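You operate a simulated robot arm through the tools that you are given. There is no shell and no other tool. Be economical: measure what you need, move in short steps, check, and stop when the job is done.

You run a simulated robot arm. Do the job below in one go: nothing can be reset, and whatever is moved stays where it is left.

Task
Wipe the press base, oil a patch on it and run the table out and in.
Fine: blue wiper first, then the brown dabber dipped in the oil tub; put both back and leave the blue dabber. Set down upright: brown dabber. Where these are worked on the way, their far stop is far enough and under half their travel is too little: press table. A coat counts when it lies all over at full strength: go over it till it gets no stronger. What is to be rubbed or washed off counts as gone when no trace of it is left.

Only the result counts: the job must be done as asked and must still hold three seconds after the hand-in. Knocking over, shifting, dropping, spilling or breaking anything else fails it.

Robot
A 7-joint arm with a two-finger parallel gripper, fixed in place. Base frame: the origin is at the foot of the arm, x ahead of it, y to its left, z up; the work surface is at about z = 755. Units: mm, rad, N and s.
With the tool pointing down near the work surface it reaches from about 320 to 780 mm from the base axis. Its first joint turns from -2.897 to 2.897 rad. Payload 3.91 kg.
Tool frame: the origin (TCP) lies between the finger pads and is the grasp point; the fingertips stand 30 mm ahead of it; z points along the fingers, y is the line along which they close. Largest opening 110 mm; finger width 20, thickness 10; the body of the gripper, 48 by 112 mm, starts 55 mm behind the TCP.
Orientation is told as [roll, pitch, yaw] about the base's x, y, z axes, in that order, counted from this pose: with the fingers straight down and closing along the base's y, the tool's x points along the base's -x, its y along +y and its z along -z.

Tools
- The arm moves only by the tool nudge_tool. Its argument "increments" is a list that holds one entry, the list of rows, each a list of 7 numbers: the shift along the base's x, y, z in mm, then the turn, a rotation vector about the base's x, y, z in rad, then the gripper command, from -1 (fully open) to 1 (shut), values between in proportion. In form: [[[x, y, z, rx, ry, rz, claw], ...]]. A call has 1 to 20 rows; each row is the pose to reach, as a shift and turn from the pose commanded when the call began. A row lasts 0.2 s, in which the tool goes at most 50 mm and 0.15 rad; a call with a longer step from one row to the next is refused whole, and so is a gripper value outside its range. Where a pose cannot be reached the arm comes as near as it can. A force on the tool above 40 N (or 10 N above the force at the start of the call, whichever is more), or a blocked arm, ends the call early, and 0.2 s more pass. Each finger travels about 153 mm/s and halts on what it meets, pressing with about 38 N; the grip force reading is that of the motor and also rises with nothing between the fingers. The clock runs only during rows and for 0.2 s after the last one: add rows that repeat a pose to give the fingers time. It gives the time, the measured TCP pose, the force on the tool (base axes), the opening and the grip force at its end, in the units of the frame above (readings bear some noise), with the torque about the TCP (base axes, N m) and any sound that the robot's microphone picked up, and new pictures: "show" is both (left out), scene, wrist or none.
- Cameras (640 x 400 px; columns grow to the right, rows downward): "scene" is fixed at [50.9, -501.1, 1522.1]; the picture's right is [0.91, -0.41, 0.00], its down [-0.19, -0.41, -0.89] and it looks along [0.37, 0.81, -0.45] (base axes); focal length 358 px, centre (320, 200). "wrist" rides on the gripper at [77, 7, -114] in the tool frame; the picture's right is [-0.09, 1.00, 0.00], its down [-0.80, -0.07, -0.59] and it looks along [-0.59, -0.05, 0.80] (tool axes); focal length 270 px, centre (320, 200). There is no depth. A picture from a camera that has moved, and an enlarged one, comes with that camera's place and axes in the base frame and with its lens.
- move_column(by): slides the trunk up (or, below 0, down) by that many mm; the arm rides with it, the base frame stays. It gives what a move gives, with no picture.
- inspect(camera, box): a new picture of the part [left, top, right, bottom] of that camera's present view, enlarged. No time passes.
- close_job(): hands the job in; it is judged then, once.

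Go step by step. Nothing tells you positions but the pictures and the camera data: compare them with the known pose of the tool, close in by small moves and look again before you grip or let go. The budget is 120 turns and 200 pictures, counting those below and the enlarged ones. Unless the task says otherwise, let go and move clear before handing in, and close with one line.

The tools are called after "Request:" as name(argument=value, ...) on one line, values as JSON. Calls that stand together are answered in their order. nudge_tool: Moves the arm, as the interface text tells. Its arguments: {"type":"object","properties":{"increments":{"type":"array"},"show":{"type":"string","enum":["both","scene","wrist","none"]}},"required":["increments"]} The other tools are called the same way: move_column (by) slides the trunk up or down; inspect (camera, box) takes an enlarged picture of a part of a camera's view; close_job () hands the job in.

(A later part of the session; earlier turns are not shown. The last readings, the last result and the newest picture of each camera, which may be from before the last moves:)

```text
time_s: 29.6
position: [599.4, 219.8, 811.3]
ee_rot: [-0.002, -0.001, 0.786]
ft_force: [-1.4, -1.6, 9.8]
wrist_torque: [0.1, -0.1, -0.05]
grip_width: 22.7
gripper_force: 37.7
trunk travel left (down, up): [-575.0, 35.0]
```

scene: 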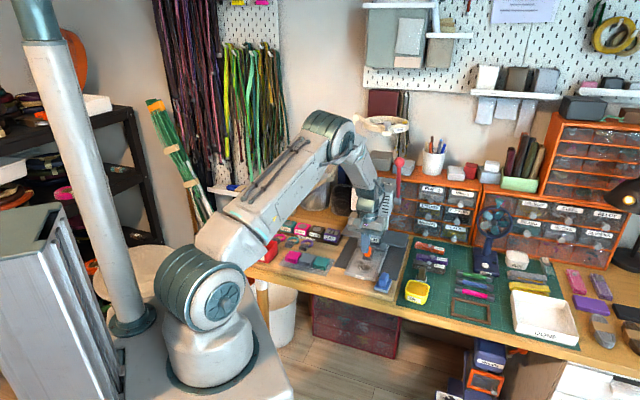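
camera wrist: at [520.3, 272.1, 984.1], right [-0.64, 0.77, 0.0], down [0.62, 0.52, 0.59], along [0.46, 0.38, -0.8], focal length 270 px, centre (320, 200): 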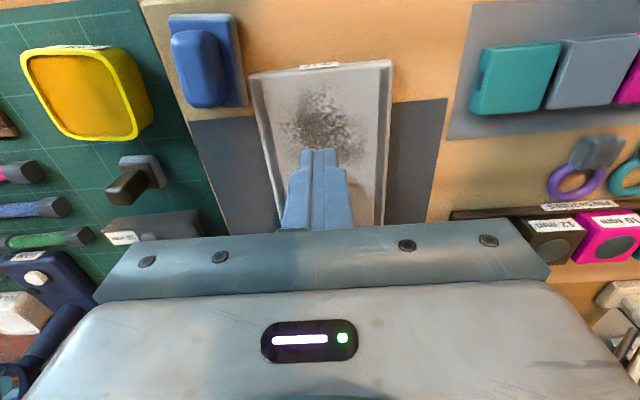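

Request:
nudge_tool(increments=[[[0, 0, 1, 0, 0, 0, 1], [0, 0, 1, 0, 0, 0, 0.2], [0, 0, 1, 0, 0, 0, 0], [0, 0, 1, 0, 0, 0, 0], [0, 0, 25, 0, 0, 0, 0], [0, 0, 60, 0, 0, 0, 0], [0, 0, 90, 0, 0, 0, 0], [0, 0, 90, 0, 0, 0, 0]]], show="wrist")

Request:
inspect(camera="scene", box=[350, 230, 430, 300])

Request:
inspect(camera="wrist", box=[160, 40, 460, 230])

```text
time_s: 31.4
position: [599.7, 218.6, 898.4]
ee_rot: [-0.001, -0.002, 0.787]
ft_force: [-0.1, -0.2, -0.7]
wrist_torque: [0.01, 0.0, 0.04]
grip_width: 54.7
gripper_force: 0.1
trunk travel left (down, up): [-575.0, 35.0]
camera wrist: at [540.0, 168.8, 1014.7], right [-0.64, 0.77, 0.0], down [0.62, 0.52, 0.59], along [0.46, 0.38, -0.8], focal length 270 px, centre (320, 200)
```

wrist: 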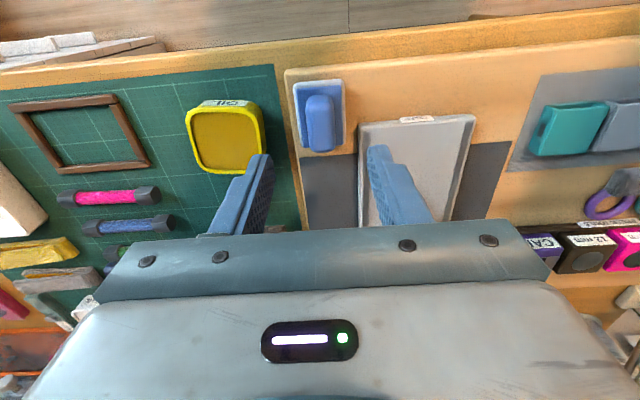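

```text
5.71 times, centred on (390, 265) of scene
camera zoom: at [50.9, -501.1, 1522.1], right [0.91, -0.41, 0.0], down [-0.19, -0.41, -0.89], along [0.37, 0.81, -0.45], focal length 2046 px, centre (-80, -171)
```

zoom: 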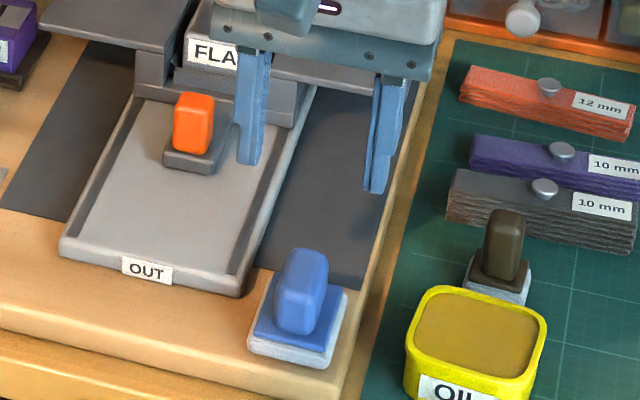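

```text
2.11 times, centred on (310, 135) of wrist
camera zoom: at [540.0, 168.8, 1014.7], right [-0.64, 0.77, 0.0], down [0.62, 0.52, 0.59], along [0.46, 0.38, -0.8], focal length 569 px, centre (341, 337)
```

zoom: 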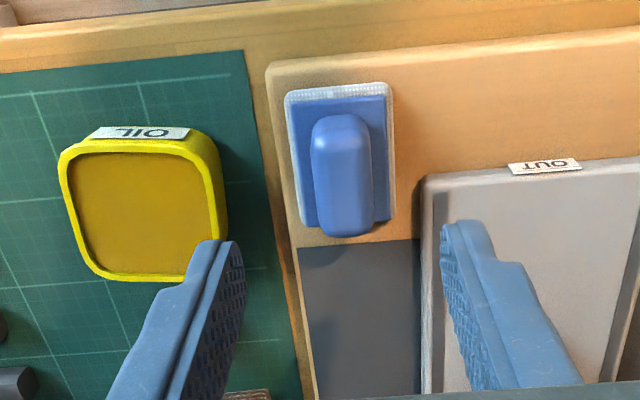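

Request:
nudge_tool(increments=[[[40, -5, 10, 0, 0, 0, 0], [80, -10, 10, 0, 0, 0, 0], [112, -15, 10, 0, 0, 0, 0], [112, -15, 0, 0, 0, 0, 0], [112, -15, 0, 0, 0, 0, 0]]], show="both")

Request:
inspect(camera="wrist", box=[160, 40, 460, 230])

Request:
inspect(camera="scene", box=[370, 220, 450, 310])

```text
time_s: 32.6
position: [711.8, 204.1, 898.3]
ee_rot: [-0.001, -0.001, 0.785]
ft_force: [-0.1, -0.5, 0.5]
wrist_torque: [0.03, 0.01, 0.02]
grip_width: 54.9
gripper_force: 0.1
trunk travel left (down, up): [-575.0, 35.0]
camera wrist: at [652.2, 153.8, 1014.0], right [-0.64, 0.77, 0.0], down [0.62, 0.52, 0.59], along [0.46, 0.38, -0.8], focal length 270 px, centre (320, 200)
```

scene: 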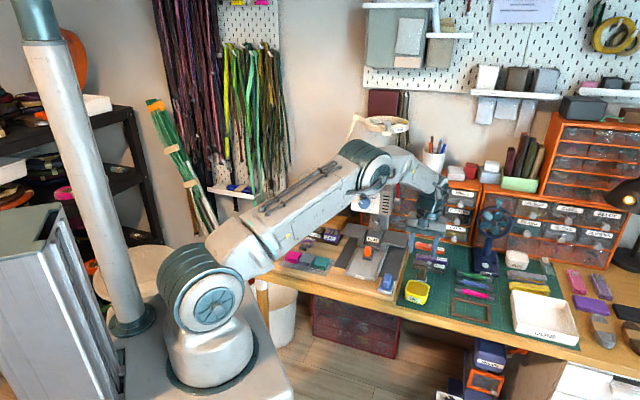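
wrist: 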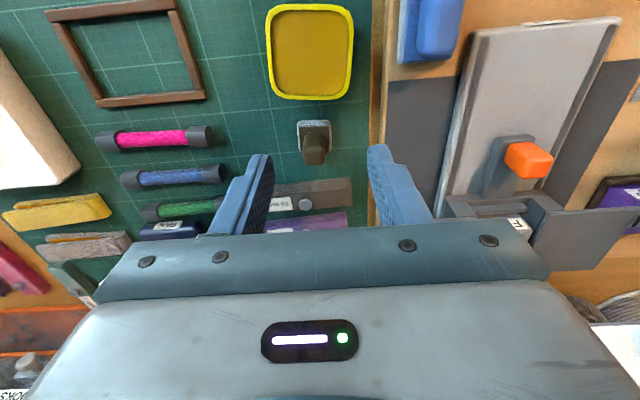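

```text
2.11 times, centred on (310, 135) of wrist
camera zoom: at [652.2, 153.8, 1014.0], right [-0.64, 0.77, 0.0], down [0.62, 0.52, 0.59], along [0.46, 0.38, -0.8], focal length 569 px, centre (341, 337)
```

zoom: 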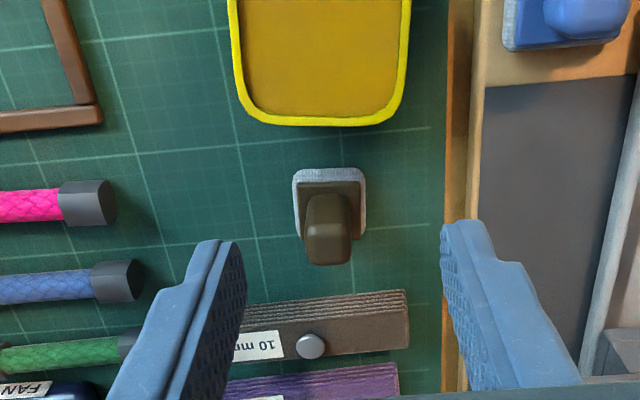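

```text
4.44 times, centred on (410, 265) of scene
camera zoom: at [50.9, -501.1, 1522.1], right [0.91, -0.41, 0.0], down [-0.19, -0.41, -0.89], along [0.37, 0.81, -0.45], focal length 1591 px, centre (-80, -89)
```

zoom: 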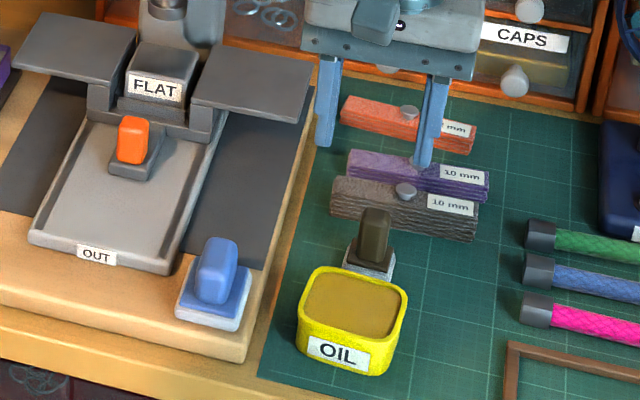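

Request:
nudge_tool(increments=[[[12, 6, -15, 0, 0, 0, 0], [23, 12, -30, 0, 0, 0, 0], [23, 12, -55, 0, 0, 0, 0], [23, 12, -55, 0, 0, 0, 0]]], show="none")

Request:
inspect(camera="wrist", box=[200, 50, 440, 230])

Request:
inspect(camera="scene", box=[385, 230, 455, 300])

```text
time_s: 33.6
position: [733.6, 216.9, 843.3]
ee_rot: [-0.001, 0.0, 0.783]
ft_force: [0.7, 0.3, -1.0]
wrist_torque: [0.02, 0.02, -0.02]
grip_width: 54.9
gripper_force: 0.1
trunk travel left (down, up): [-575.0, 35.0]
```

```text
2.22 times, centred on (320, 140) of wrist
camera zoom: at [675.4, 165.4, 958.6], right [-0.64, 0.77, 0.0], down [0.62, 0.52, 0.59], along [0.46, 0.38, -0.8], focal length 601 px, centre (320, 333)
```

zoom: 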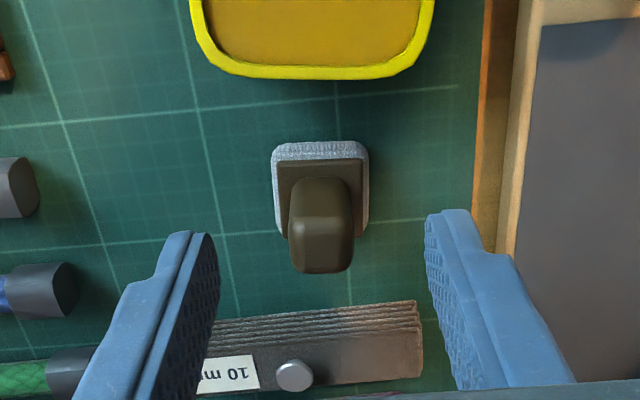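

```text
5.71 times, centred on (420, 265) of scene
camera zoom: at [50.9, -501.1, 1522.1], right [0.91, -0.41, 0.0], down [-0.19, -0.41, -0.89], along [0.37, 0.81, -0.45], focal length 2046 px, centre (-251, -171)
```

zoom: 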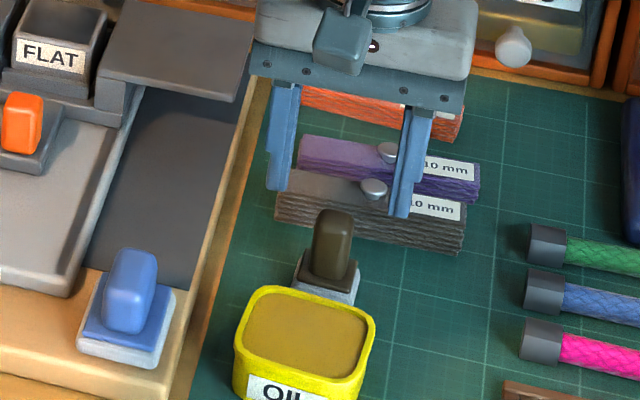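

Request:
nudge_tool(increments=[[[-4.5, -4.5, -15, 0, 0, 0, 0], [-4.5, -4.5, -32, 0, 0, 0, 0], [-4.5, -4.5, -36, 0, 0, 0, 0], [-4.5, -4.5, -36, 0, 0, 0, 0]]], show="none")

Request:
inspect(camera="wrist", box=[200, 50, 440, 230])

Request:
inspect(camera="scene", box=[400, 245, 440, 295])

```text
time_s: 34.6
position: [729.9, 212.0, 807.2]
ee_rot: [-0.001, 0.0, 0.785]
ft_force: [0.9, -0.6, 0.5]
wrist_torque: [-0.02, 0.0, 0.0]
grip_width: 55.1
gripper_force: 0.0
trunk travel left (down, up): [-575.0, 35.0]
```

```text
2.22 times, centred on (320, 140) of wrist
camera zoom: at [670.2, 161.3, 923.2], right [-0.64, 0.77, 0.0], down [0.62, 0.52, 0.59], along [0.46, 0.38, -0.8], focal length 601 px, centre (320, 333)
```

zoom: 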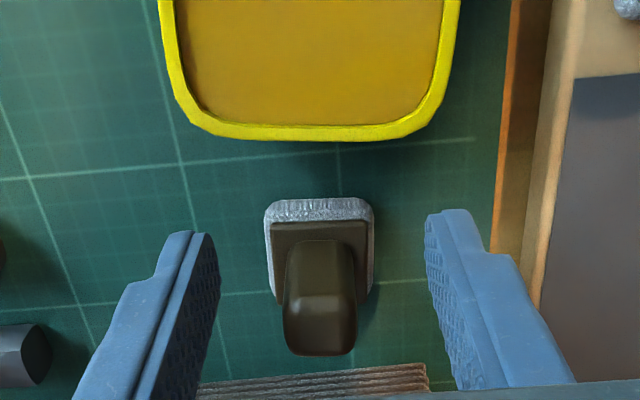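

```text
8.00 times, centred on (420, 270) of scene
camera zoom: at [50.9, -501.1, 1522.1], right [0.91, -0.41, 0.0], down [-0.19, -0.41, -0.89], along [0.37, 0.81, -0.45], focal length 2864 px, centre (-480, -360)
```

zoom: 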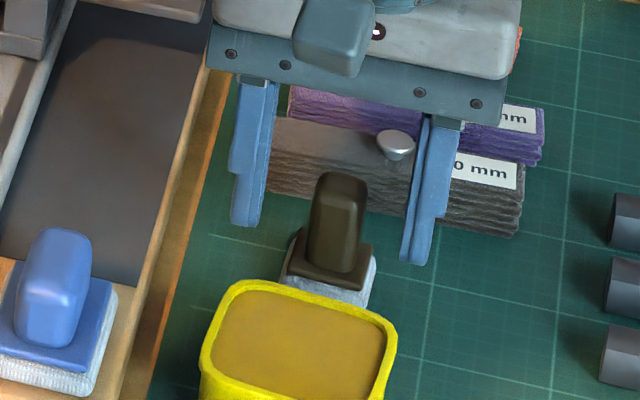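

Request:
nudge_tool(increments=[[[0, 0, -3, 0, 0, 0, 0], [0, 0, -3, 0, 0, 0, 0.3], [0, 0, -3, 0, 0, 0, 0.5], [0, 0, -3, 0, 0, 0, 0.7], [0, 0, -3, 0, 0, 0, 1], [0, 0, -3, 0, 0, 0, 1], [0, 0, -3, 0, 0, 0, 1], [0, 0, 5, 0, 0, 0, 1], [0, 0, 5, 0, 0, 0, 1]]], show="none")

Request:
inspect(camera="wrist", box=[200, 50, 440, 230])

Request:
inspect(camera="scene", box=[400, 245, 440, 295])

```text
time_s: 36.6
position: [729.9, 210.2, 812.4]
ee_rot: [0.001, 0.0, 0.784]
ft_force: [0.0, -1.3, 0.2]
wrist_torque: [0.04, 0.0, 0.0]
grip_width: 0.0
gripper_force: 37.3
trunk travel left (down, up): [-575.0, 35.0]
```

```text
2.22 times, centred on (320, 140) of wrist
camera zoom: at [670.0, 161.3, 928.4], right [-0.64, 0.77, 0.0], down [0.62, 0.52, 0.59], along [0.46, 0.38, -0.8], focal length 601 px, centre (320, 333)
```

zoom: 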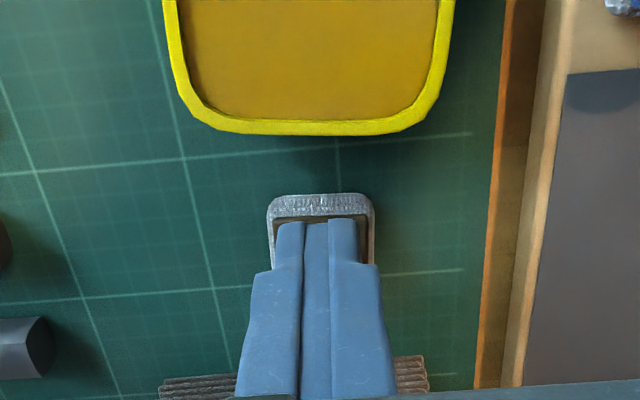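

```text
8.00 times, centred on (420, 270) of scene
camera zoom: at [50.9, -501.1, 1522.1], right [0.91, -0.41, 0.0], down [-0.19, -0.41, -0.89], along [0.37, 0.81, -0.45], focal length 2864 px, centre (-480, -360)
```

zoom: 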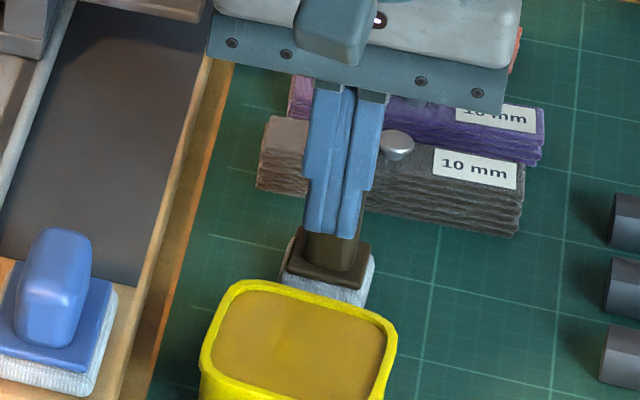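

Request:
nudge_tool(increments=[[[0, 0, 5, 0, 0, 0, 0], [0, 0, 5, 0, 0, 0, 0], [0, 0, 30, 0, 0, 0, 0], [8, 7, 30, 0, 0, 0, 0], [8, 7, 30, 0, 0, 0, 0]]], show="none")

Request:
inspect(camera="wrist", box=[200, 50, 440, 230])

Request:
inspect(camera="scene", box=[400, 245, 440, 295])

```text
time_s: 37.8
position: [738.9, 218.2, 842.4]
ee_rot: [-0.001, 0.001, 0.786]
ft_force: [0.2, -0.5, -1.2]
wrist_torque: [-0.01, 0.01, 0.01]
grip_width: 55.2
gripper_force: 0.0
trunk travel left (down, up): [-575.0, 35.0]
```

```text
2.22 times, centred on (320, 140) of wrist
camera zoom: at [678.1, 168.4, 958.6], right [-0.64, 0.77, 0.0], down [0.62, 0.52, 0.59], along [0.46, 0.38, -0.8], focal length 601 px, centre (320, 333)
```

zoom: 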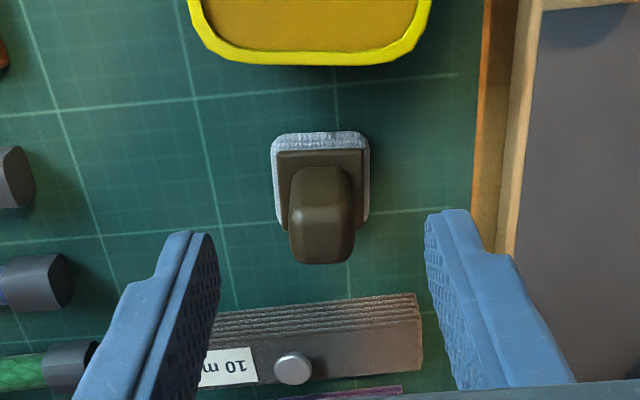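

```text
8.00 times, centred on (420, 270) of scene
camera zoom: at [50.9, -501.1, 1522.1], right [0.91, -0.41, 0.0], down [-0.19, -0.41, -0.89], along [0.37, 0.81, -0.45], focal length 2864 px, centre (-480, -360)
```

zoom: 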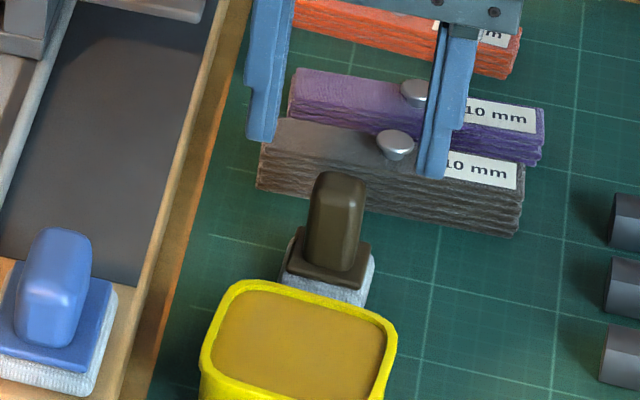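

Request:
nudge_tool(increments=[[[0, 0.5, -15, 0, 0, 0, 0], [0, 0.5, -30, 0, 0, 0, 0], [0, 0.5, -37, 0, 0, 0, 0], [0, 0.5, -37, 0, 0, 0, 0]]], show="none")

Request:
inspect(camera="wrist", box=[200, 50, 440, 230])

Request:
inspect(camera="scene", box=[400, 245, 440, 295])

```text
time_s: 38.8
position: [737.3, 219.1, 805.3]
ee_rot: [0.0, -0.001, 0.786]
ft_force: [-0.2, -0.2, 0.3]
wrist_torque: [-0.03, 0.01, 0.01]
grip_width: 54.9
gripper_force: 0.1
trunk travel left (down, up): [-575.0, 35.0]
```

```text
2.22 times, centred on (320, 140) of wrist
camera zoom: at [678.1, 169.3, 921.2], right [-0.64, 0.77, 0.0], down [0.62, 0.52, 0.59], along [0.46, 0.38, -0.8], focal length 601 px, centre (320, 333)
```

zoom: 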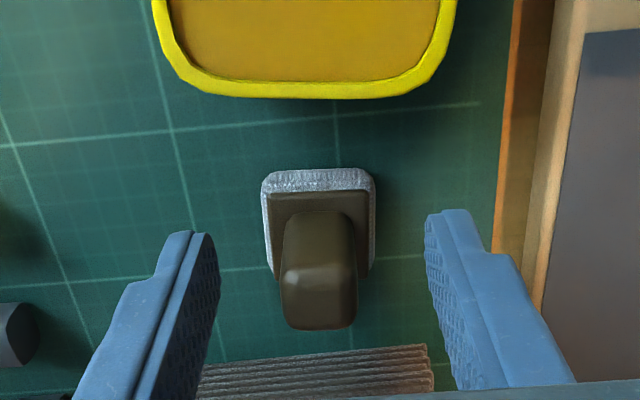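

```text
8.00 times, centred on (420, 270) of scene
camera zoom: at [50.9, -501.1, 1522.1], right [0.91, -0.41, 0.0], down [-0.19, -0.41, -0.89], along [0.37, 0.81, -0.45], focal length 2864 px, centre (-480, -360)
```

zoom: 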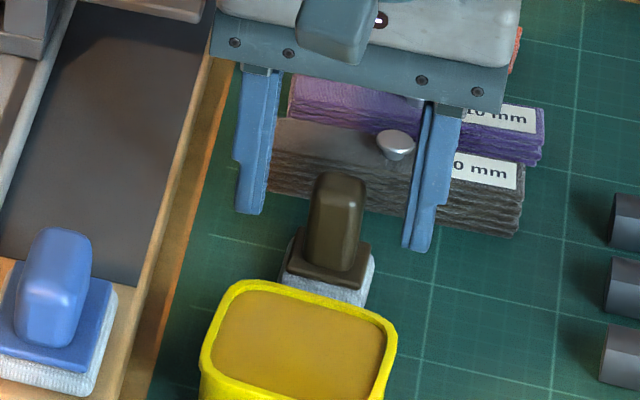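

Request:
nudge_tool(increments=[[[-2, -2, 0, 0, 0, 0, 0], [-2, -2, -1, 0, 0, 0, 0.2], [-2, -2, -1, 0, 0, 0, 0.4], [-2, -2, -1, 0, 0, 0, 0.6], [-2, -2, -1, 0, 0, 0, 0.8], [-2, -2, -1, 0, 0, 0, 1], [-2, -2, -1, 0, 0, 0, 1]]], show="none")

Request:
inspect(camera="wrist", box=[200, 50, 440, 230])

Request:
inspect(camera="scene", box=[400, 245, 440, 295])

```text
time_s: 40.4
position: [734.2, 217.7, 804.4]
ee_rot: [0.001, 0.001, 0.785]
ft_force: [-0.3, 0.2, 0.0]
wrist_torque: [0.01, -0.03, 0.02]
grip_width: 19.9
gripper_force: 38.3
trunk travel left (down, up): [-575.0, 35.0]
```

```text
2.22 times, centred on (320, 140) of wrist
camera zoom: at [676.1, 167.1, 920.5], right [-0.64, 0.77, 0.0], down [0.62, 0.52, 0.59], along [0.46, 0.38, -0.8], focal length 601 px, centre (320, 333)
```

zoom: 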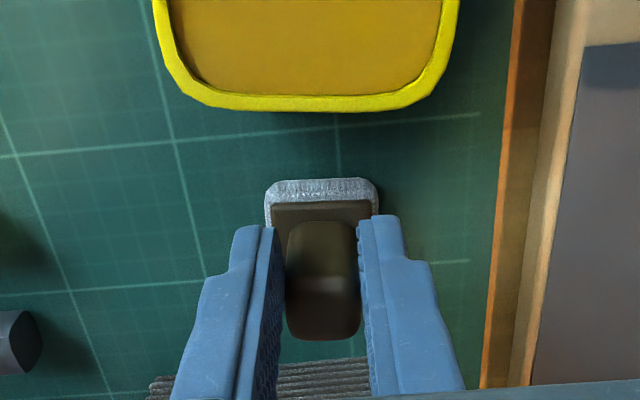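

```text
8.00 times, centred on (420, 270) of scene
camera zoom: at [50.9, -501.1, 1522.1], right [0.91, -0.41, 0.0], down [-0.19, -0.41, -0.89], along [0.37, 0.81, -0.45], focal length 2864 px, centre (-480, -360)
```

zoom: 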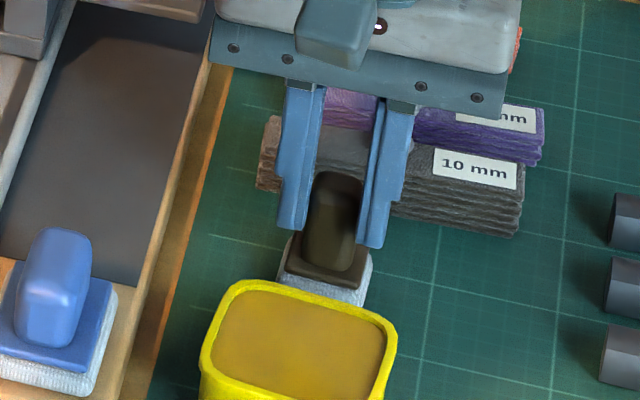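

Request:
nudge_tool(increments=[[[0, 0, 3, 0, 0, 0, 1], [0, 0, 8, 0, 0, 0, 1], [0, 0, 15, 0, 0, 0, 1], [0, 0, 15, 0, 0, 0, 1]]], show="none")

Request:
inspect(camera="scene", box=[395, 240, 445, 305])

Request:
inspect(camera="wrist", box=[200, 50, 440, 230])

```text
time_s: 41.4
position: [735.5, 216.8, 819.6]
ee_rot: [0.0, 0.0, 0.786]
ft_force: [0.0, -0.1, -0.3]
wrist_torque: [-0.03, 0.0, -0.05]
grip_width: 19.5
gripper_force: 38.4
trunk travel left (down, up): [-575.0, 35.0]
```

```text
6.15 times, centred on (420, 272) of scene
camera zoom: at [50.9, -501.1, 1522.1], right [0.91, -0.41, 0.0], down [-0.19, -0.41, -0.89], along [0.37, 0.81, -0.45], focal length 2203 px, centre (-295, -246)
```

zoom: 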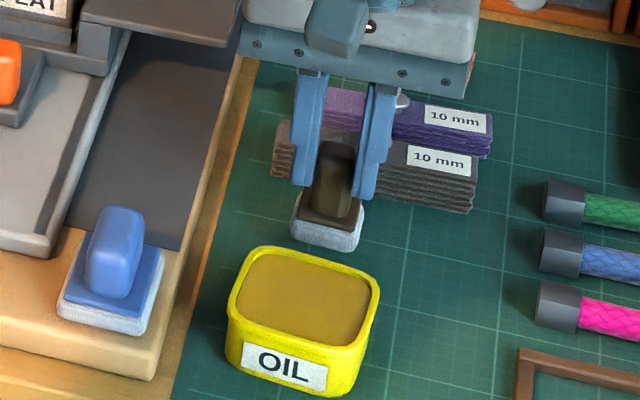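

```text
2.22 times, centred on (320, 140) of wrist
camera zoom: at [676.0, 166.6, 935.3], right [-0.64, 0.77, 0.0], down [0.62, 0.52, 0.59], along [0.46, 0.38, -0.8], focal length 601 px, centre (320, 333)
```

zoom: 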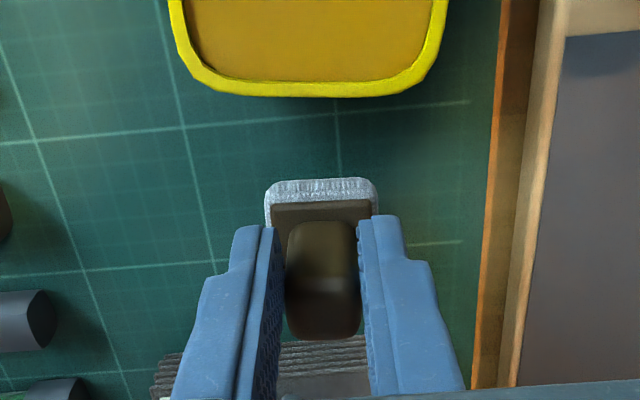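

Request:
nudge_tool(increments=[[[0, 0, 25, 0, 0, 0, 1], [0, 0, 50, 0, 0, 0, 1], [-20, -17, 50, 0, 0, 0, 1], [-40, -34, 50, 0, 0, 0, 1], [-58, -51, 50, 0, 0, 0, 1], [-58, -51, 50, 0, 0, 0, 1]]], show="none")

Request:
inspect(camera="scene", box=[385, 230, 445, 310])

Request:
inspect(camera="wrist", box=[200, 50, 440, 230])

```text
time_s: 42.8
position: [676.5, 164.4, 869.5]
ee_rot: [0.0, 0.001, 0.787]
ft_force: [-0.2, 0.2, -1.0]
wrist_torque: [-0.02, 0.0, 0.03]
grip_width: 19.7
gripper_force: 38.1
trunk travel left (down, up): [-575.0, 35.0]
```

```text
5.00 times, centred on (415, 270) of scene
camera zoom: at [50.9, -501.1, 1522.1], right [0.91, -0.41, 0.0], down [-0.19, -0.41, -0.89], along [0.37, 0.81, -0.45], focal length 1790 px, centre (-155, -150)
```

zoom: 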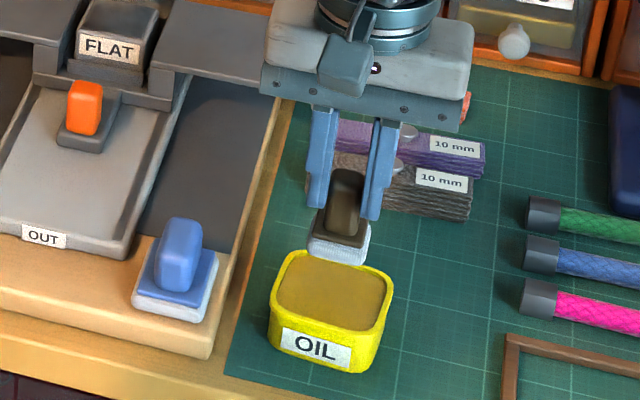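

```text
2.22 times, centred on (320, 140) of wrist
camera zoom: at [618.0, 114.8, 985.6], right [-0.64, 0.77, 0.0], down [0.62, 0.52, 0.59], along [0.46, 0.38, -0.8], focal length 601 px, centre (320, 333)
```

zoom: 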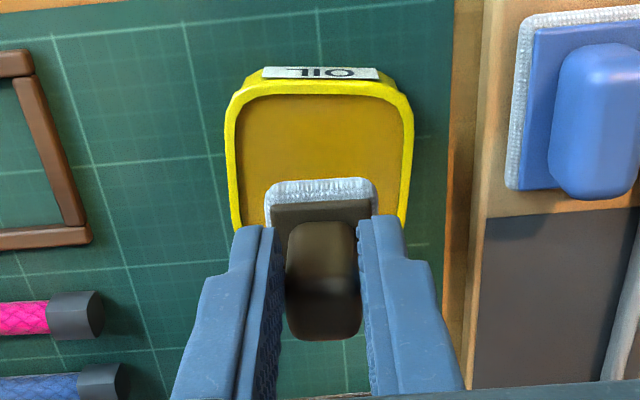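

Request:
nudge_tool(increments=[[[0, 2, -15, 0, 0, 0, 1], [0, 2, -28, 0, 0, 0, 1], [0, 2, -34, 0, 0, 0, 1], [0, 2, -34, 0, 0, 0, 1]]], show="none")

Request:
inspect(camera="scene", box=[395, 245, 445, 305])

Request:
inspect(camera="wrist", box=[200, 50, 440, 230])

```text
time_s: 43.8
position: [678.4, 168.0, 835.4]
ee_rot: [0.001, -0.002, 0.786]
ft_force: [-0.4, -0.7, -0.2]
wrist_torque: [0.01, 0.04, 0.01]
grip_width: 19.8
gripper_force: 38.0
trunk travel left (down, up): [-575.0, 35.0]
```

```text
6.67 times, centred on (420, 275) of scene
camera zoom: at [50.9, -501.1, 1522.1], right [0.91, -0.41, 0.0], down [-0.19, -0.41, -0.89], along [0.37, 0.81, -0.45], focal length 2387 px, centre (-347, -300)
```

zoom: 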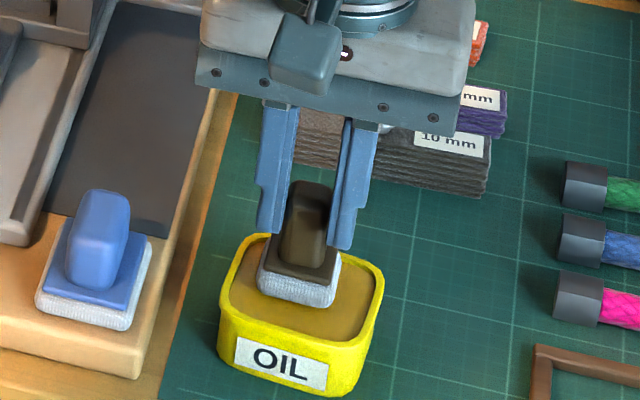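

```text
2.22 times, centred on (320, 140) of wrist
camera zoom: at [618.3, 118.0, 951.3], right [-0.64, 0.77, 0.0], down [0.62, 0.52, 0.59], along [0.46, 0.38, -0.8], focal length 601 px, centre (320, 333)
```

zoom: 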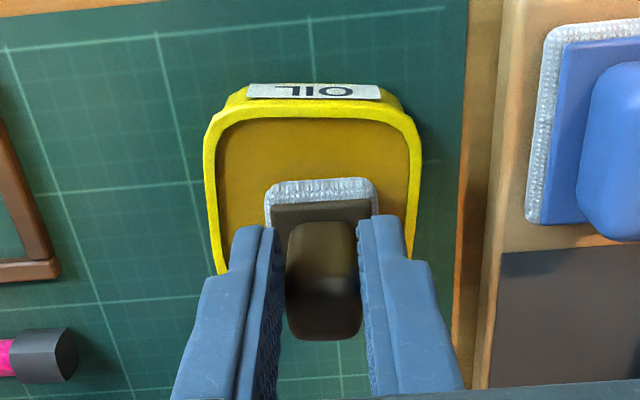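

Request:
nudge_tool(increments=[[[-3.5, -5, 0, 0, 0, 0, 1], [-3.5, -5, 0, 0, 0, 0, 1], [-3.5, -5, -3, 0, 0, 0, 1], [-3.5, -5, -6, 0, 0, 0, 1], [-3.5, -5, -9, 0, 0, 0, 1], [-3.5, -5, -9, 0, 0, 0, 1]]], show="none")

Request:
inspect(camera="scene", box=[395, 245, 445, 305])

Request:
inspect(camera="wrist", box=[200, 50, 440, 230])

```text
time_s: 45.2
position: [674.3, 163.6, 831.3]
ee_rot: [-0.005, -0.009, 0.784]
ft_force: [0.6, -0.7, 34.1]
wrist_torque: [0.26, -0.23, -0.03]
grip_width: 19.7
gripper_force: 38.1
trunk travel left (down, up): [-575.0, 35.0]
```

```text
6.67 times, centred on (420, 275) of scene
camera zoom: at [50.9, -501.1, 1522.1], right [0.91, -0.41, 0.0], down [-0.19, -0.41, -0.89], along [0.37, 0.81, -0.45], focal length 2387 px, centre (-347, -300)
```

zoom: 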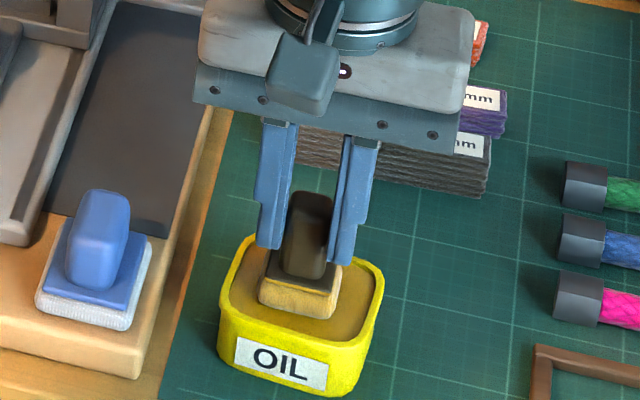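

```text
2.22 times, centred on (320, 140) of wrist
camera zoom: at [613.8, 112.6, 946.4], right [-0.64, 0.77, 0.0], down [0.61, 0.51, 0.6], along [0.46, 0.38, -0.8], focal length 601 px, centre (320, 333)
```

zoom: 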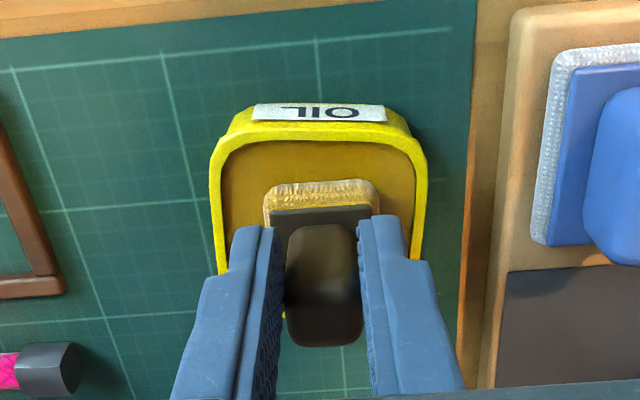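

Request:
nudge_tool(increments=[[[0, 0, 10, 0, 0, 0, 1], [0, 0, 35, 0, 0, 0, 1], [0, 0, 60, 0, 0, 0, 1], [0, 0, 60, 0, 0, 0, 1], [0, 0, 60, 0, 0, 0, 1]]], show="none")

Request:
inspect(camera="scene", box=[385, 235, 445, 305])

Request:
inspect(camera="wrist", box=[200, 50, 440, 230])

```text
time_s: 46.4
position: [673.4, 163.0, 886.1]
ee_rot: [0.001, -0.001, 0.786]
ft_force: [0.8, 0.7, -0.2]
wrist_torque: [0.0, 0.01, -0.02]
grip_width: 19.7
gripper_force: 38.7
trunk travel left (down, up): [-575.0, 35.0]
```

```text
5.71 times, centred on (415, 270) of scene
camera zoom: at [50.9, -501.1, 1522.1], right [0.91, -0.41, 0.0], down [-0.19, -0.41, -0.89], along [0.37, 0.81, -0.45], focal length 2046 px, centre (-223, -200)
```

zoom: 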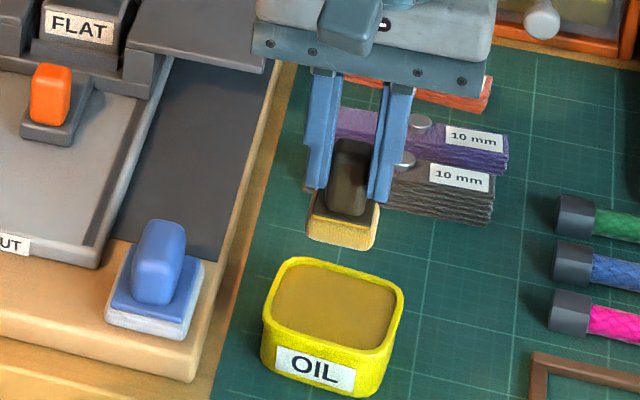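

```text
2.22 times, centred on (320, 140) of wrist
camera zoom: at [614.7, 113.2, 1001.8], right [-0.64, 0.77, 0.0], down [0.62, 0.52, 0.59], along [0.45, 0.38, -0.8], focal length 601 px, centre (320, 333)
```

zoom: 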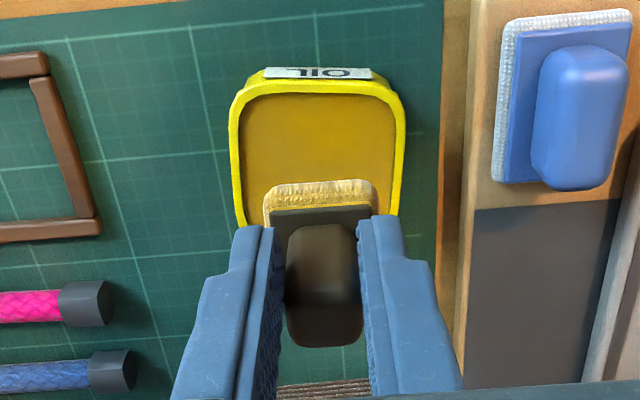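

Request:
nudge_tool(increments=[[[-25, 38, 0, 0, 0, 0, 1], [-50, 76, 0, 0, 0, 0, 1], [-75, 114, 0, 0, 0, 0, 1], [-100, 152, 0, 0, 0, 0, 1], [-100, 152, -25, 0, 0, 0, 1], [-100, 152, -45, 0, 0, 0, 1], [-100, 152, -50, 0, 0, 0, 1], [-100, 152, -50, 0, 0, 0, 1]]], show="none")

Request:
inspect(camera="scene", box=[345, 230, 405, 290])

Request:
inspect(camera="wrist", box=[200, 50, 440, 230])

```text
time_s: 48.2
position: [574.5, 314.6, 835.7]
ee_rot: [0.001, 0.001, 0.786]
ft_force: [0.6, 0.7, 0.7]
wrist_torque: [-0.01, 0.01, 0.02]
grip_width: 20.0
gripper_force: 37.7
trunk travel left (down, up): [-575.0, 35.0]
```

```text
6.67 times, centred on (375, 260) of scene
camera zoom: at [50.9, -501.1, 1522.1], right [0.91, -0.41, 0.0], down [-0.19, -0.41, -0.89], along [0.37, 0.81, -0.45], focal length 2387 px, centre (-47, -200)
```

zoom: 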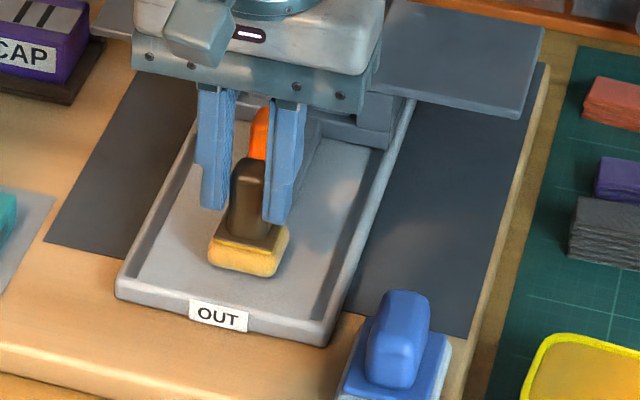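

```text
2.22 times, centred on (320, 140) of wrist
camera zoom: at [514.7, 265.2, 952.0], right [-0.64, 0.77, 0.0], down [0.62, 0.52, 0.59], along [0.46, 0.38, -0.8], focal length 601 px, centre (320, 333)
```

zoom: 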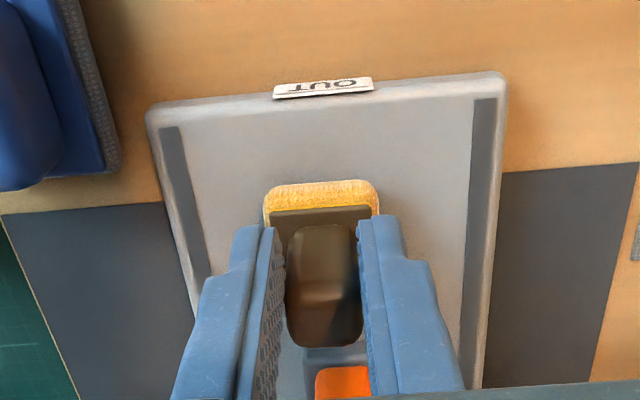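

Request:
nudge_tool(increments=[[[0, 0, -3, 0, 0, 0, 1], [0, 0, -5, 0, 0, 0, 1], [0, 0, -6, 0, 0, 0, 1], [0, 0, -6, 0, 0, 0, 1]]], show="none")

```text
time_s: 49.2
position: [573.9, 314.6, 834.8]
ee_rot: [-0.002, -0.007, 0.785]
ft_force: [-0.2, -0.6, 34.6]
wrist_torque: [0.21, -0.18, -0.05]
grip_width: 20.1
gripper_force: 38.4
trunk travel left (down, up): [-575.0, 35.0]
```

Request:
nudge_tool(increments=[[[0, 0, 4, 0, 0, 0, 1], [0, -8.5, 3.5, 0, 0, 0, 1], [12.1, 3.3, 3.5, 0, 0, 0, 1], [24.3, 15.2, 3.5, 0, 0, 0, 1], [32.6, 6.6, 3.5, 0, 0, 0, 1], [20.4, -5.3, 3.5, 0, 0, 0, 1], [8.2, -17.1, 3.5, 0, 0, 0, 1], [20.4, -5.3, 3.5, 0, 0, 0, 1], [32.6, 6.6, 3.5, 0, 0, 0, 1], [20.1, 19.5, 3.5, 0, 0, 0, 1], [15.9, 23.8, 3.5, 0, 0, 0, 1], [3.7, 11.9, 3.5, 0, 0, 0, 1], [-8.5, 0.1, 3.5, 0, 0, 0, 1], [-16.8, 8.7, 3.5, 0, 0, 0, 1], [-4.6, 20.5, 3.5, 0, 0, 0, 1], [7.6, 32.4, 3.5, 0, 0, 0, 1], [-4.6, 20.5, 3.5, 0, 0, 0, 1], [-16.8, 8.7, 3.5, 0, 0, 0, 1], [0, 0, 3.5, 0, 0, 0, 1]]], show="none")

Request:
inspect(camera="scene", box=[345, 230, 405, 290])

Request:
inspect(camera="wrist", box=[200, 50, 440, 230])

```text
time_s: 53.2
position: [573.3, 313.3, 834.0]
ee_rot: [0.001, -0.001, 0.784]
ft_force: [-1.4, 0.7, 5.8]
wrist_torque: [0.13, -0.06, -0.04]
grip_width: 19.6
gripper_force: 37.7
trunk travel left (down, up): [-575.0, 35.0]
```

```text
6.67 times, centred on (375, 260) of scene
camera zoom: at [50.9, -501.1, 1522.1], right [0.91, -0.41, 0.0], down [-0.19, -0.41, -0.89], along [0.37, 0.81, -0.45], focal length 2387 px, centre (-47, -200)
```

zoom: 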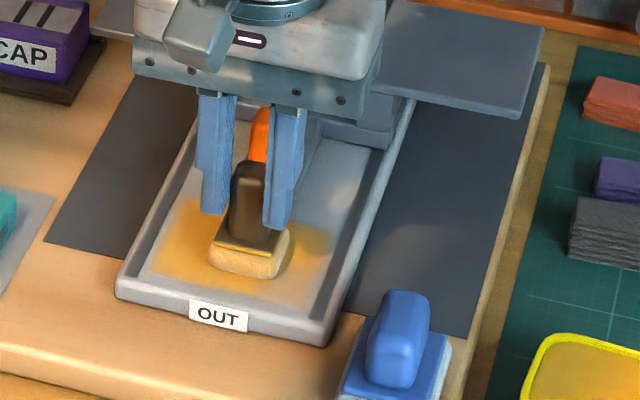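

```text
2.22 times, centred on (320, 140) of wrist
camera zoom: at [514.2, 264.0, 950.0], right [-0.64, 0.77, 0.0], down [0.62, 0.52, 0.59], along [0.46, 0.38, -0.8], focal length 601 px, centre (320, 333)
```

zoom: 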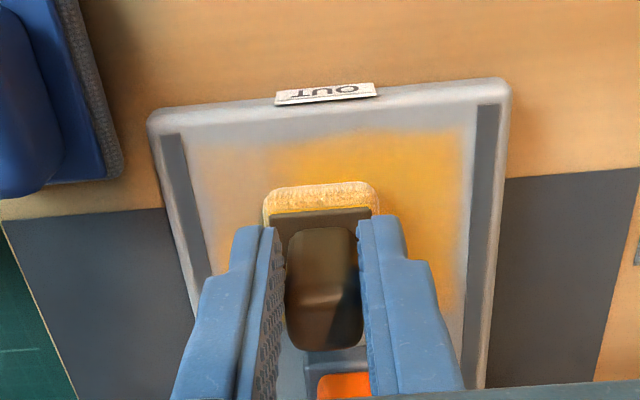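

Request:
nudge_tool(increments=[[[0, 0, 25, 0, 0, 0, 1], [0, 0, 52, 0, 0, 0, 1], [25, -38, 52, 0, 0, 0, 1], [50, -76, 52, 0, 0, 0, 1], [75, -114, 52, 0, 0, 0, 1], [100, -152, 52, 0, 0, 0, 1], [100, -152, 30, 0, 0, 0, 1], [100, -152, 10, 0, 0, 0, 1], [100, -152, 6, 0, 0, 0, 1], [100, -152, 6, 0, 0, 0, 1]]], show="none")

Request:
inspect(camera="scene", box=[345, 230, 435, 310])

Request:
inspect(camera="wrist", box=[200, 50, 440, 230])

```text
time_s: 55.4
position: [675.2, 163.3, 840.0]
ee_rot: [0.0, 0.001, 0.786]
ft_force: [0.4, 0.2, 0.0]
wrist_torque: [0.03, 0.03, 0.0]
grip_width: 19.6
gripper_force: 38.5
trunk travel left (down, up): [-575.0, 35.0]
```

```text
5.00 times, centred on (390, 270) of scene
camera zoom: at [50.9, -501.1, 1522.1], right [0.91, -0.41, 0.0], down [-0.19, -0.41, -0.89], along [0.37, 0.81, -0.45], focal length 1790 px, centre (-30, -150)
```

zoom: 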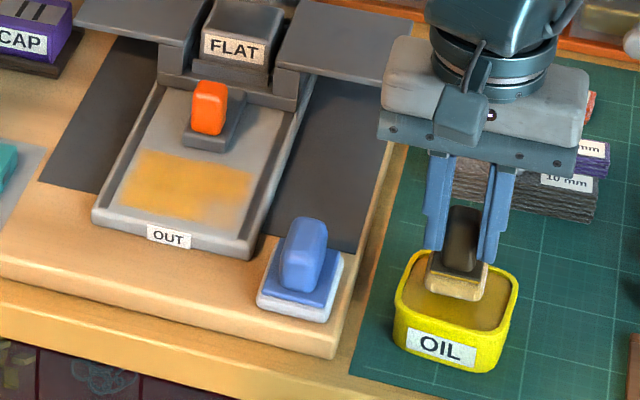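

```text
2.22 times, centred on (320, 140) of wrist
camera zoom: at [615.0, 113.1, 955.5], right [-0.64, 0.77, 0.0], down [0.62, 0.52, 0.59], along [0.46, 0.38, -0.8], focal length 601 px, centre (320, 333)
```

zoom: 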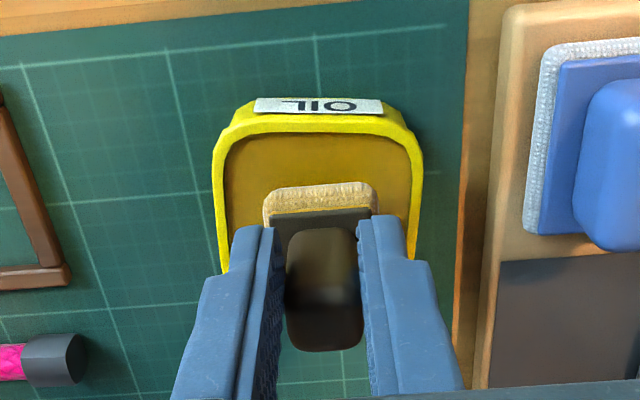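

Request:
nudge_tool(increments=[[[0, 0, -2, 0, 0, 0, 1], [0, 0, -4, 0, 0, 0, 1], [0, 0, -5.5, 0, 0, 0, 1], [0, 0, -5.5, 0, 0, 0, 1], [0, 0, -5.5, 0, 0, 0, 1]]], show="none")

Request:
inspect(camera="wrist", box=[200, 50, 440, 230])

```text
time_s: 56.6
position: [674.6, 163.5, 834.6]
ee_rot: [0.001, 0.0, 0.785]
ft_force: [-0.6, -0.9, -0.6]
wrist_torque: [-0.01, 0.0, 0.01]
grip_width: 19.7
gripper_force: 38.1
trunk travel left (down, up): [-575.0, 35.0]
```

```text
2.22 times, centred on (320, 140) of wrist
camera zoom: at [614.8, 113.0, 950.5], right [-0.64, 0.77, 0.0], down [0.62, 0.52, 0.59], along [0.46, 0.38, -0.8], focal length 601 px, centre (320, 333)
```

zoom: 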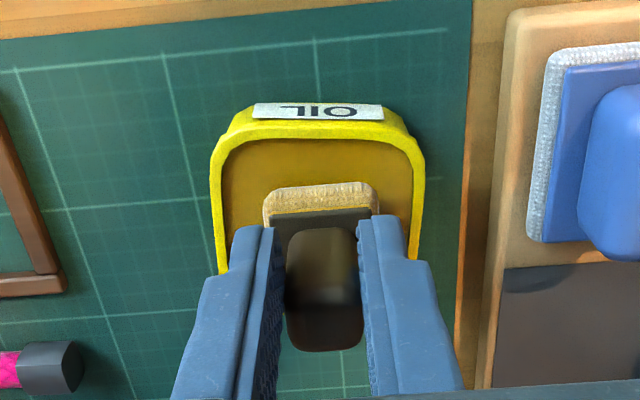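

Request:
nudge_tool(increments=[[[0, 0, -1, 0, 0, 0, 1], [0, 0, -2.5, 0, 0, 0, 1], [0, 0, -4, 0, 0, 0, 1], [0, 0, -4, 0, 0, 0, 1]]], show="none")

Request:
inspect(camera="wrist", box=[200, 50, 440, 230])

```text
time_s: 57.6
position: [674.7, 162.8, 831.1]
ee_rot: [0.0, -0.001, 0.787]
ft_force: [-0.7, -0.2, -0.8]
wrist_torque: [0.03, 0.01, 0.01]
grip_width: 19.7
gripper_force: 38.1
trunk travel left (down, up): [-575.0, 35.0]
```

```text
2.22 times, centred on (320, 140) of wrist
camera zoom: at [614.8, 112.9, 946.2], right [-0.64, 0.77, 0.0], down [0.62, 0.52, 0.59], along [0.46, 0.38, -0.8], focal length 601 px, centre (320, 333)
```

zoom: 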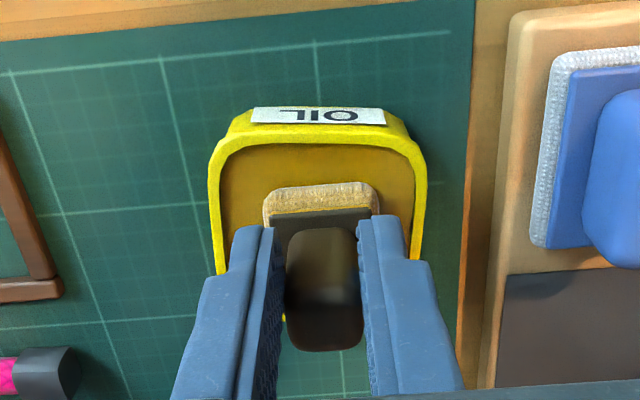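

Request:
nudge_tool(increments=[[[0, 0, -1, 0, 0, 0, 1], [0, 0, -2, 0, 0, 0, 1], [0, 0, -3, 0, 0, 0, 1], [0, 0, -3, 0, 0, 0, 1], [0, 0, -3, 0, 0, 0, 1]]], show="none")

Request:
inspect(camera="wrist", box=[200, 50, 440, 230])

```text
time_s: 58.8
position: [675.3, 162.7, 829.4]
ee_rot: [-0.002, -0.003, 0.785]
ft_force: [1.0, 0.4, 18.4]
wrist_torque: [0.14, -0.2, -0.01]
grip_width: 19.9
gripper_force: 37.9
trunk travel left (down, up): [-575.0, 35.0]
```

```text
2.22 times, centred on (320, 140) of wrist
camera zoom: at [614.1, 112.7, 945.4], right [-0.64, 0.77, 0.0], down [0.61, 0.52, 0.6], along [0.46, 0.38, -0.8], focal length 601 px, centre (320, 333)
```

zoom: 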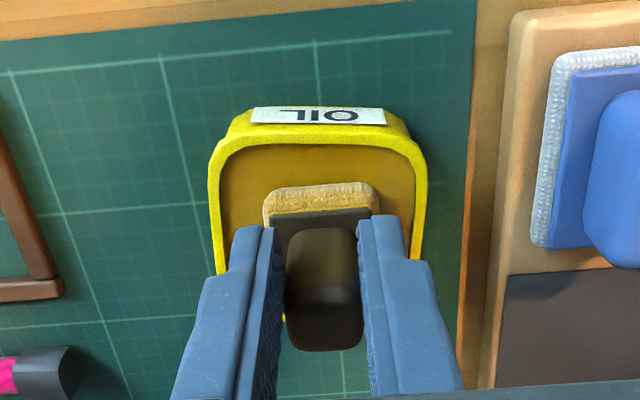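

Request:
nudge_tool(increments=[[[0, 0, -1, 0, 0, 0, 1], [0, 0, -1, 0, 0, 0, 1], [0, 0, 20, 0, 0, 0, 1], [0, 0, 59, 0, 0, 0, 1], [0, 0, 59, 0, 0, 0, 1]]], show="none")

Request:
inspect(camera="wrist", box=[200, 50, 440, 230])

Request:
inspect(camera="scene", box=[345, 230, 435, 310])

```text
time_s: 60.0
position: [674.4, 161.9, 885.6]
ee_rot: [0.001, 0.001, 0.785]
ft_force: [-1.4, -0.5, -0.6]
wrist_torque: [-0.02, 0.0, 0.0]
grip_width: 19.7
gripper_force: 38.1
trunk travel left (down, up): [-575.0, 35.0]
```

```text
2.22 times, centred on (320, 140) of wrist
camera zoom: at [614.6, 112.1, 1002.3], right [-0.64, 0.77, 0.0], down [0.62, 0.52, 0.59], along [0.45, 0.38, -0.8], focal length 601 px, centre (320, 333)
```

zoom: 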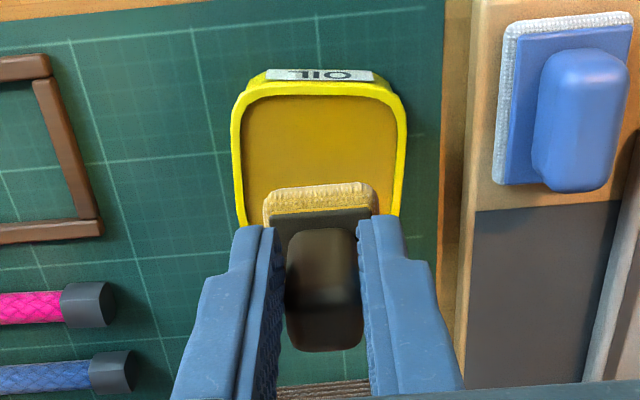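

```text
5.00 times, centred on (390, 270) of scene
camera zoom: at [50.9, -501.1, 1522.1], right [0.91, -0.41, 0.0], down [-0.19, -0.41, -0.89], along [0.37, 0.81, -0.45], focal length 1790 px, centre (-30, -150)
```

zoom: 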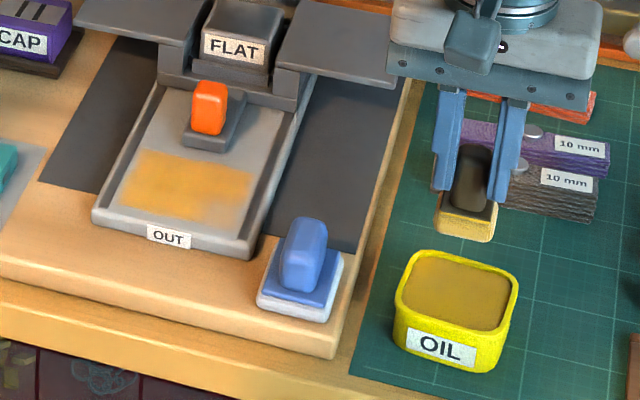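

Request:
nudge_tool(increments=[[[-25, 35, 0, 0, 0, 0, 1], [-48, 70, 0, 0, 0, 0, 1], [-70, 104, 0, 0, 0, 0, 1], [-91.8, 134.9, 0, 0, 0, 0, 1], [-91.8, 134.9, -30, 0, 0, 0, 1], [-91.8, 134.9, -48, 0, 0, 0, 1], [-91.8, 134.9, -53.5, 0, 0, 0, 1], [-79.6, 146.7, -53.5, 0, 0, 0, 1], [-67.4, 158.6, -53.5, 0, 0, 0, 1], [-75.7, 167.2, -53.5, 0, 0, 0, 1], [-87.9, 155.3, -53.5, 0, 0, 0, 1], [-100, 143.5, -53.5, 0, 0, 0, 1], [-91.8, 134.9, -53.5, 0, 0, 0, 1], [-79.6, 146.7, -53.5, 0, 0, 0, 1], [-67.4, 158.6, -53.5, 0, 0, 0, 1], [-75.7, 167.2, -53.5, 0, 0, 0, 1], [-87.9, 155.3, -53.5, 0, 0, 0, 1], [-100, 143.5, -53.5, 0, 0, 0, 1]]], show="none")

Request:
inspect(camera="wrist", box=[200, 50, 440, 230])

Request:
inspect(camera="scene", box=[345, 230, 405, 290])

```text
time_s: 63.8
position: [573.7, 307.2, 834.1]
ee_rot: [0.002, -0.003, 0.785]
ft_force: [1.1, 4.1, 13.1]
wrist_torque: [0.3, -0.14, 0.02]
grip_width: 19.5
gripper_force: 37.6
trunk travel left (down, up): [-575.0, 35.0]
```

```text
2.22 times, centred on (320, 140) of wrist
camera zoom: at [514.2, 256.7, 949.5], right [-0.64, 0.77, 0.0], down [0.62, 0.52, 0.6], along [0.46, 0.38, -0.8], focal length 601 px, centre (320, 333)
```

zoom: 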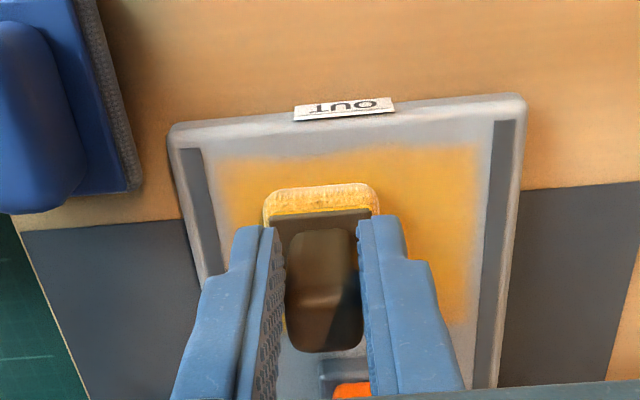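

```text
6.67 times, centred on (375, 260) of scene
camera zoom: at [50.9, -501.1, 1522.1], right [0.91, -0.41, 0.0], down [-0.19, -0.41, -0.89], along [0.37, 0.81, -0.45], focal length 2387 px, centre (-47, -200)
```

zoom: 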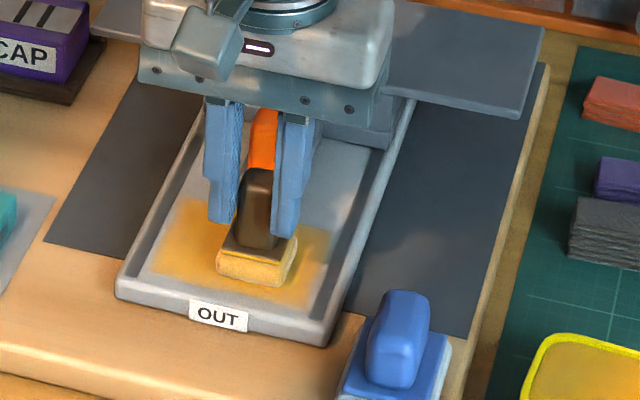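

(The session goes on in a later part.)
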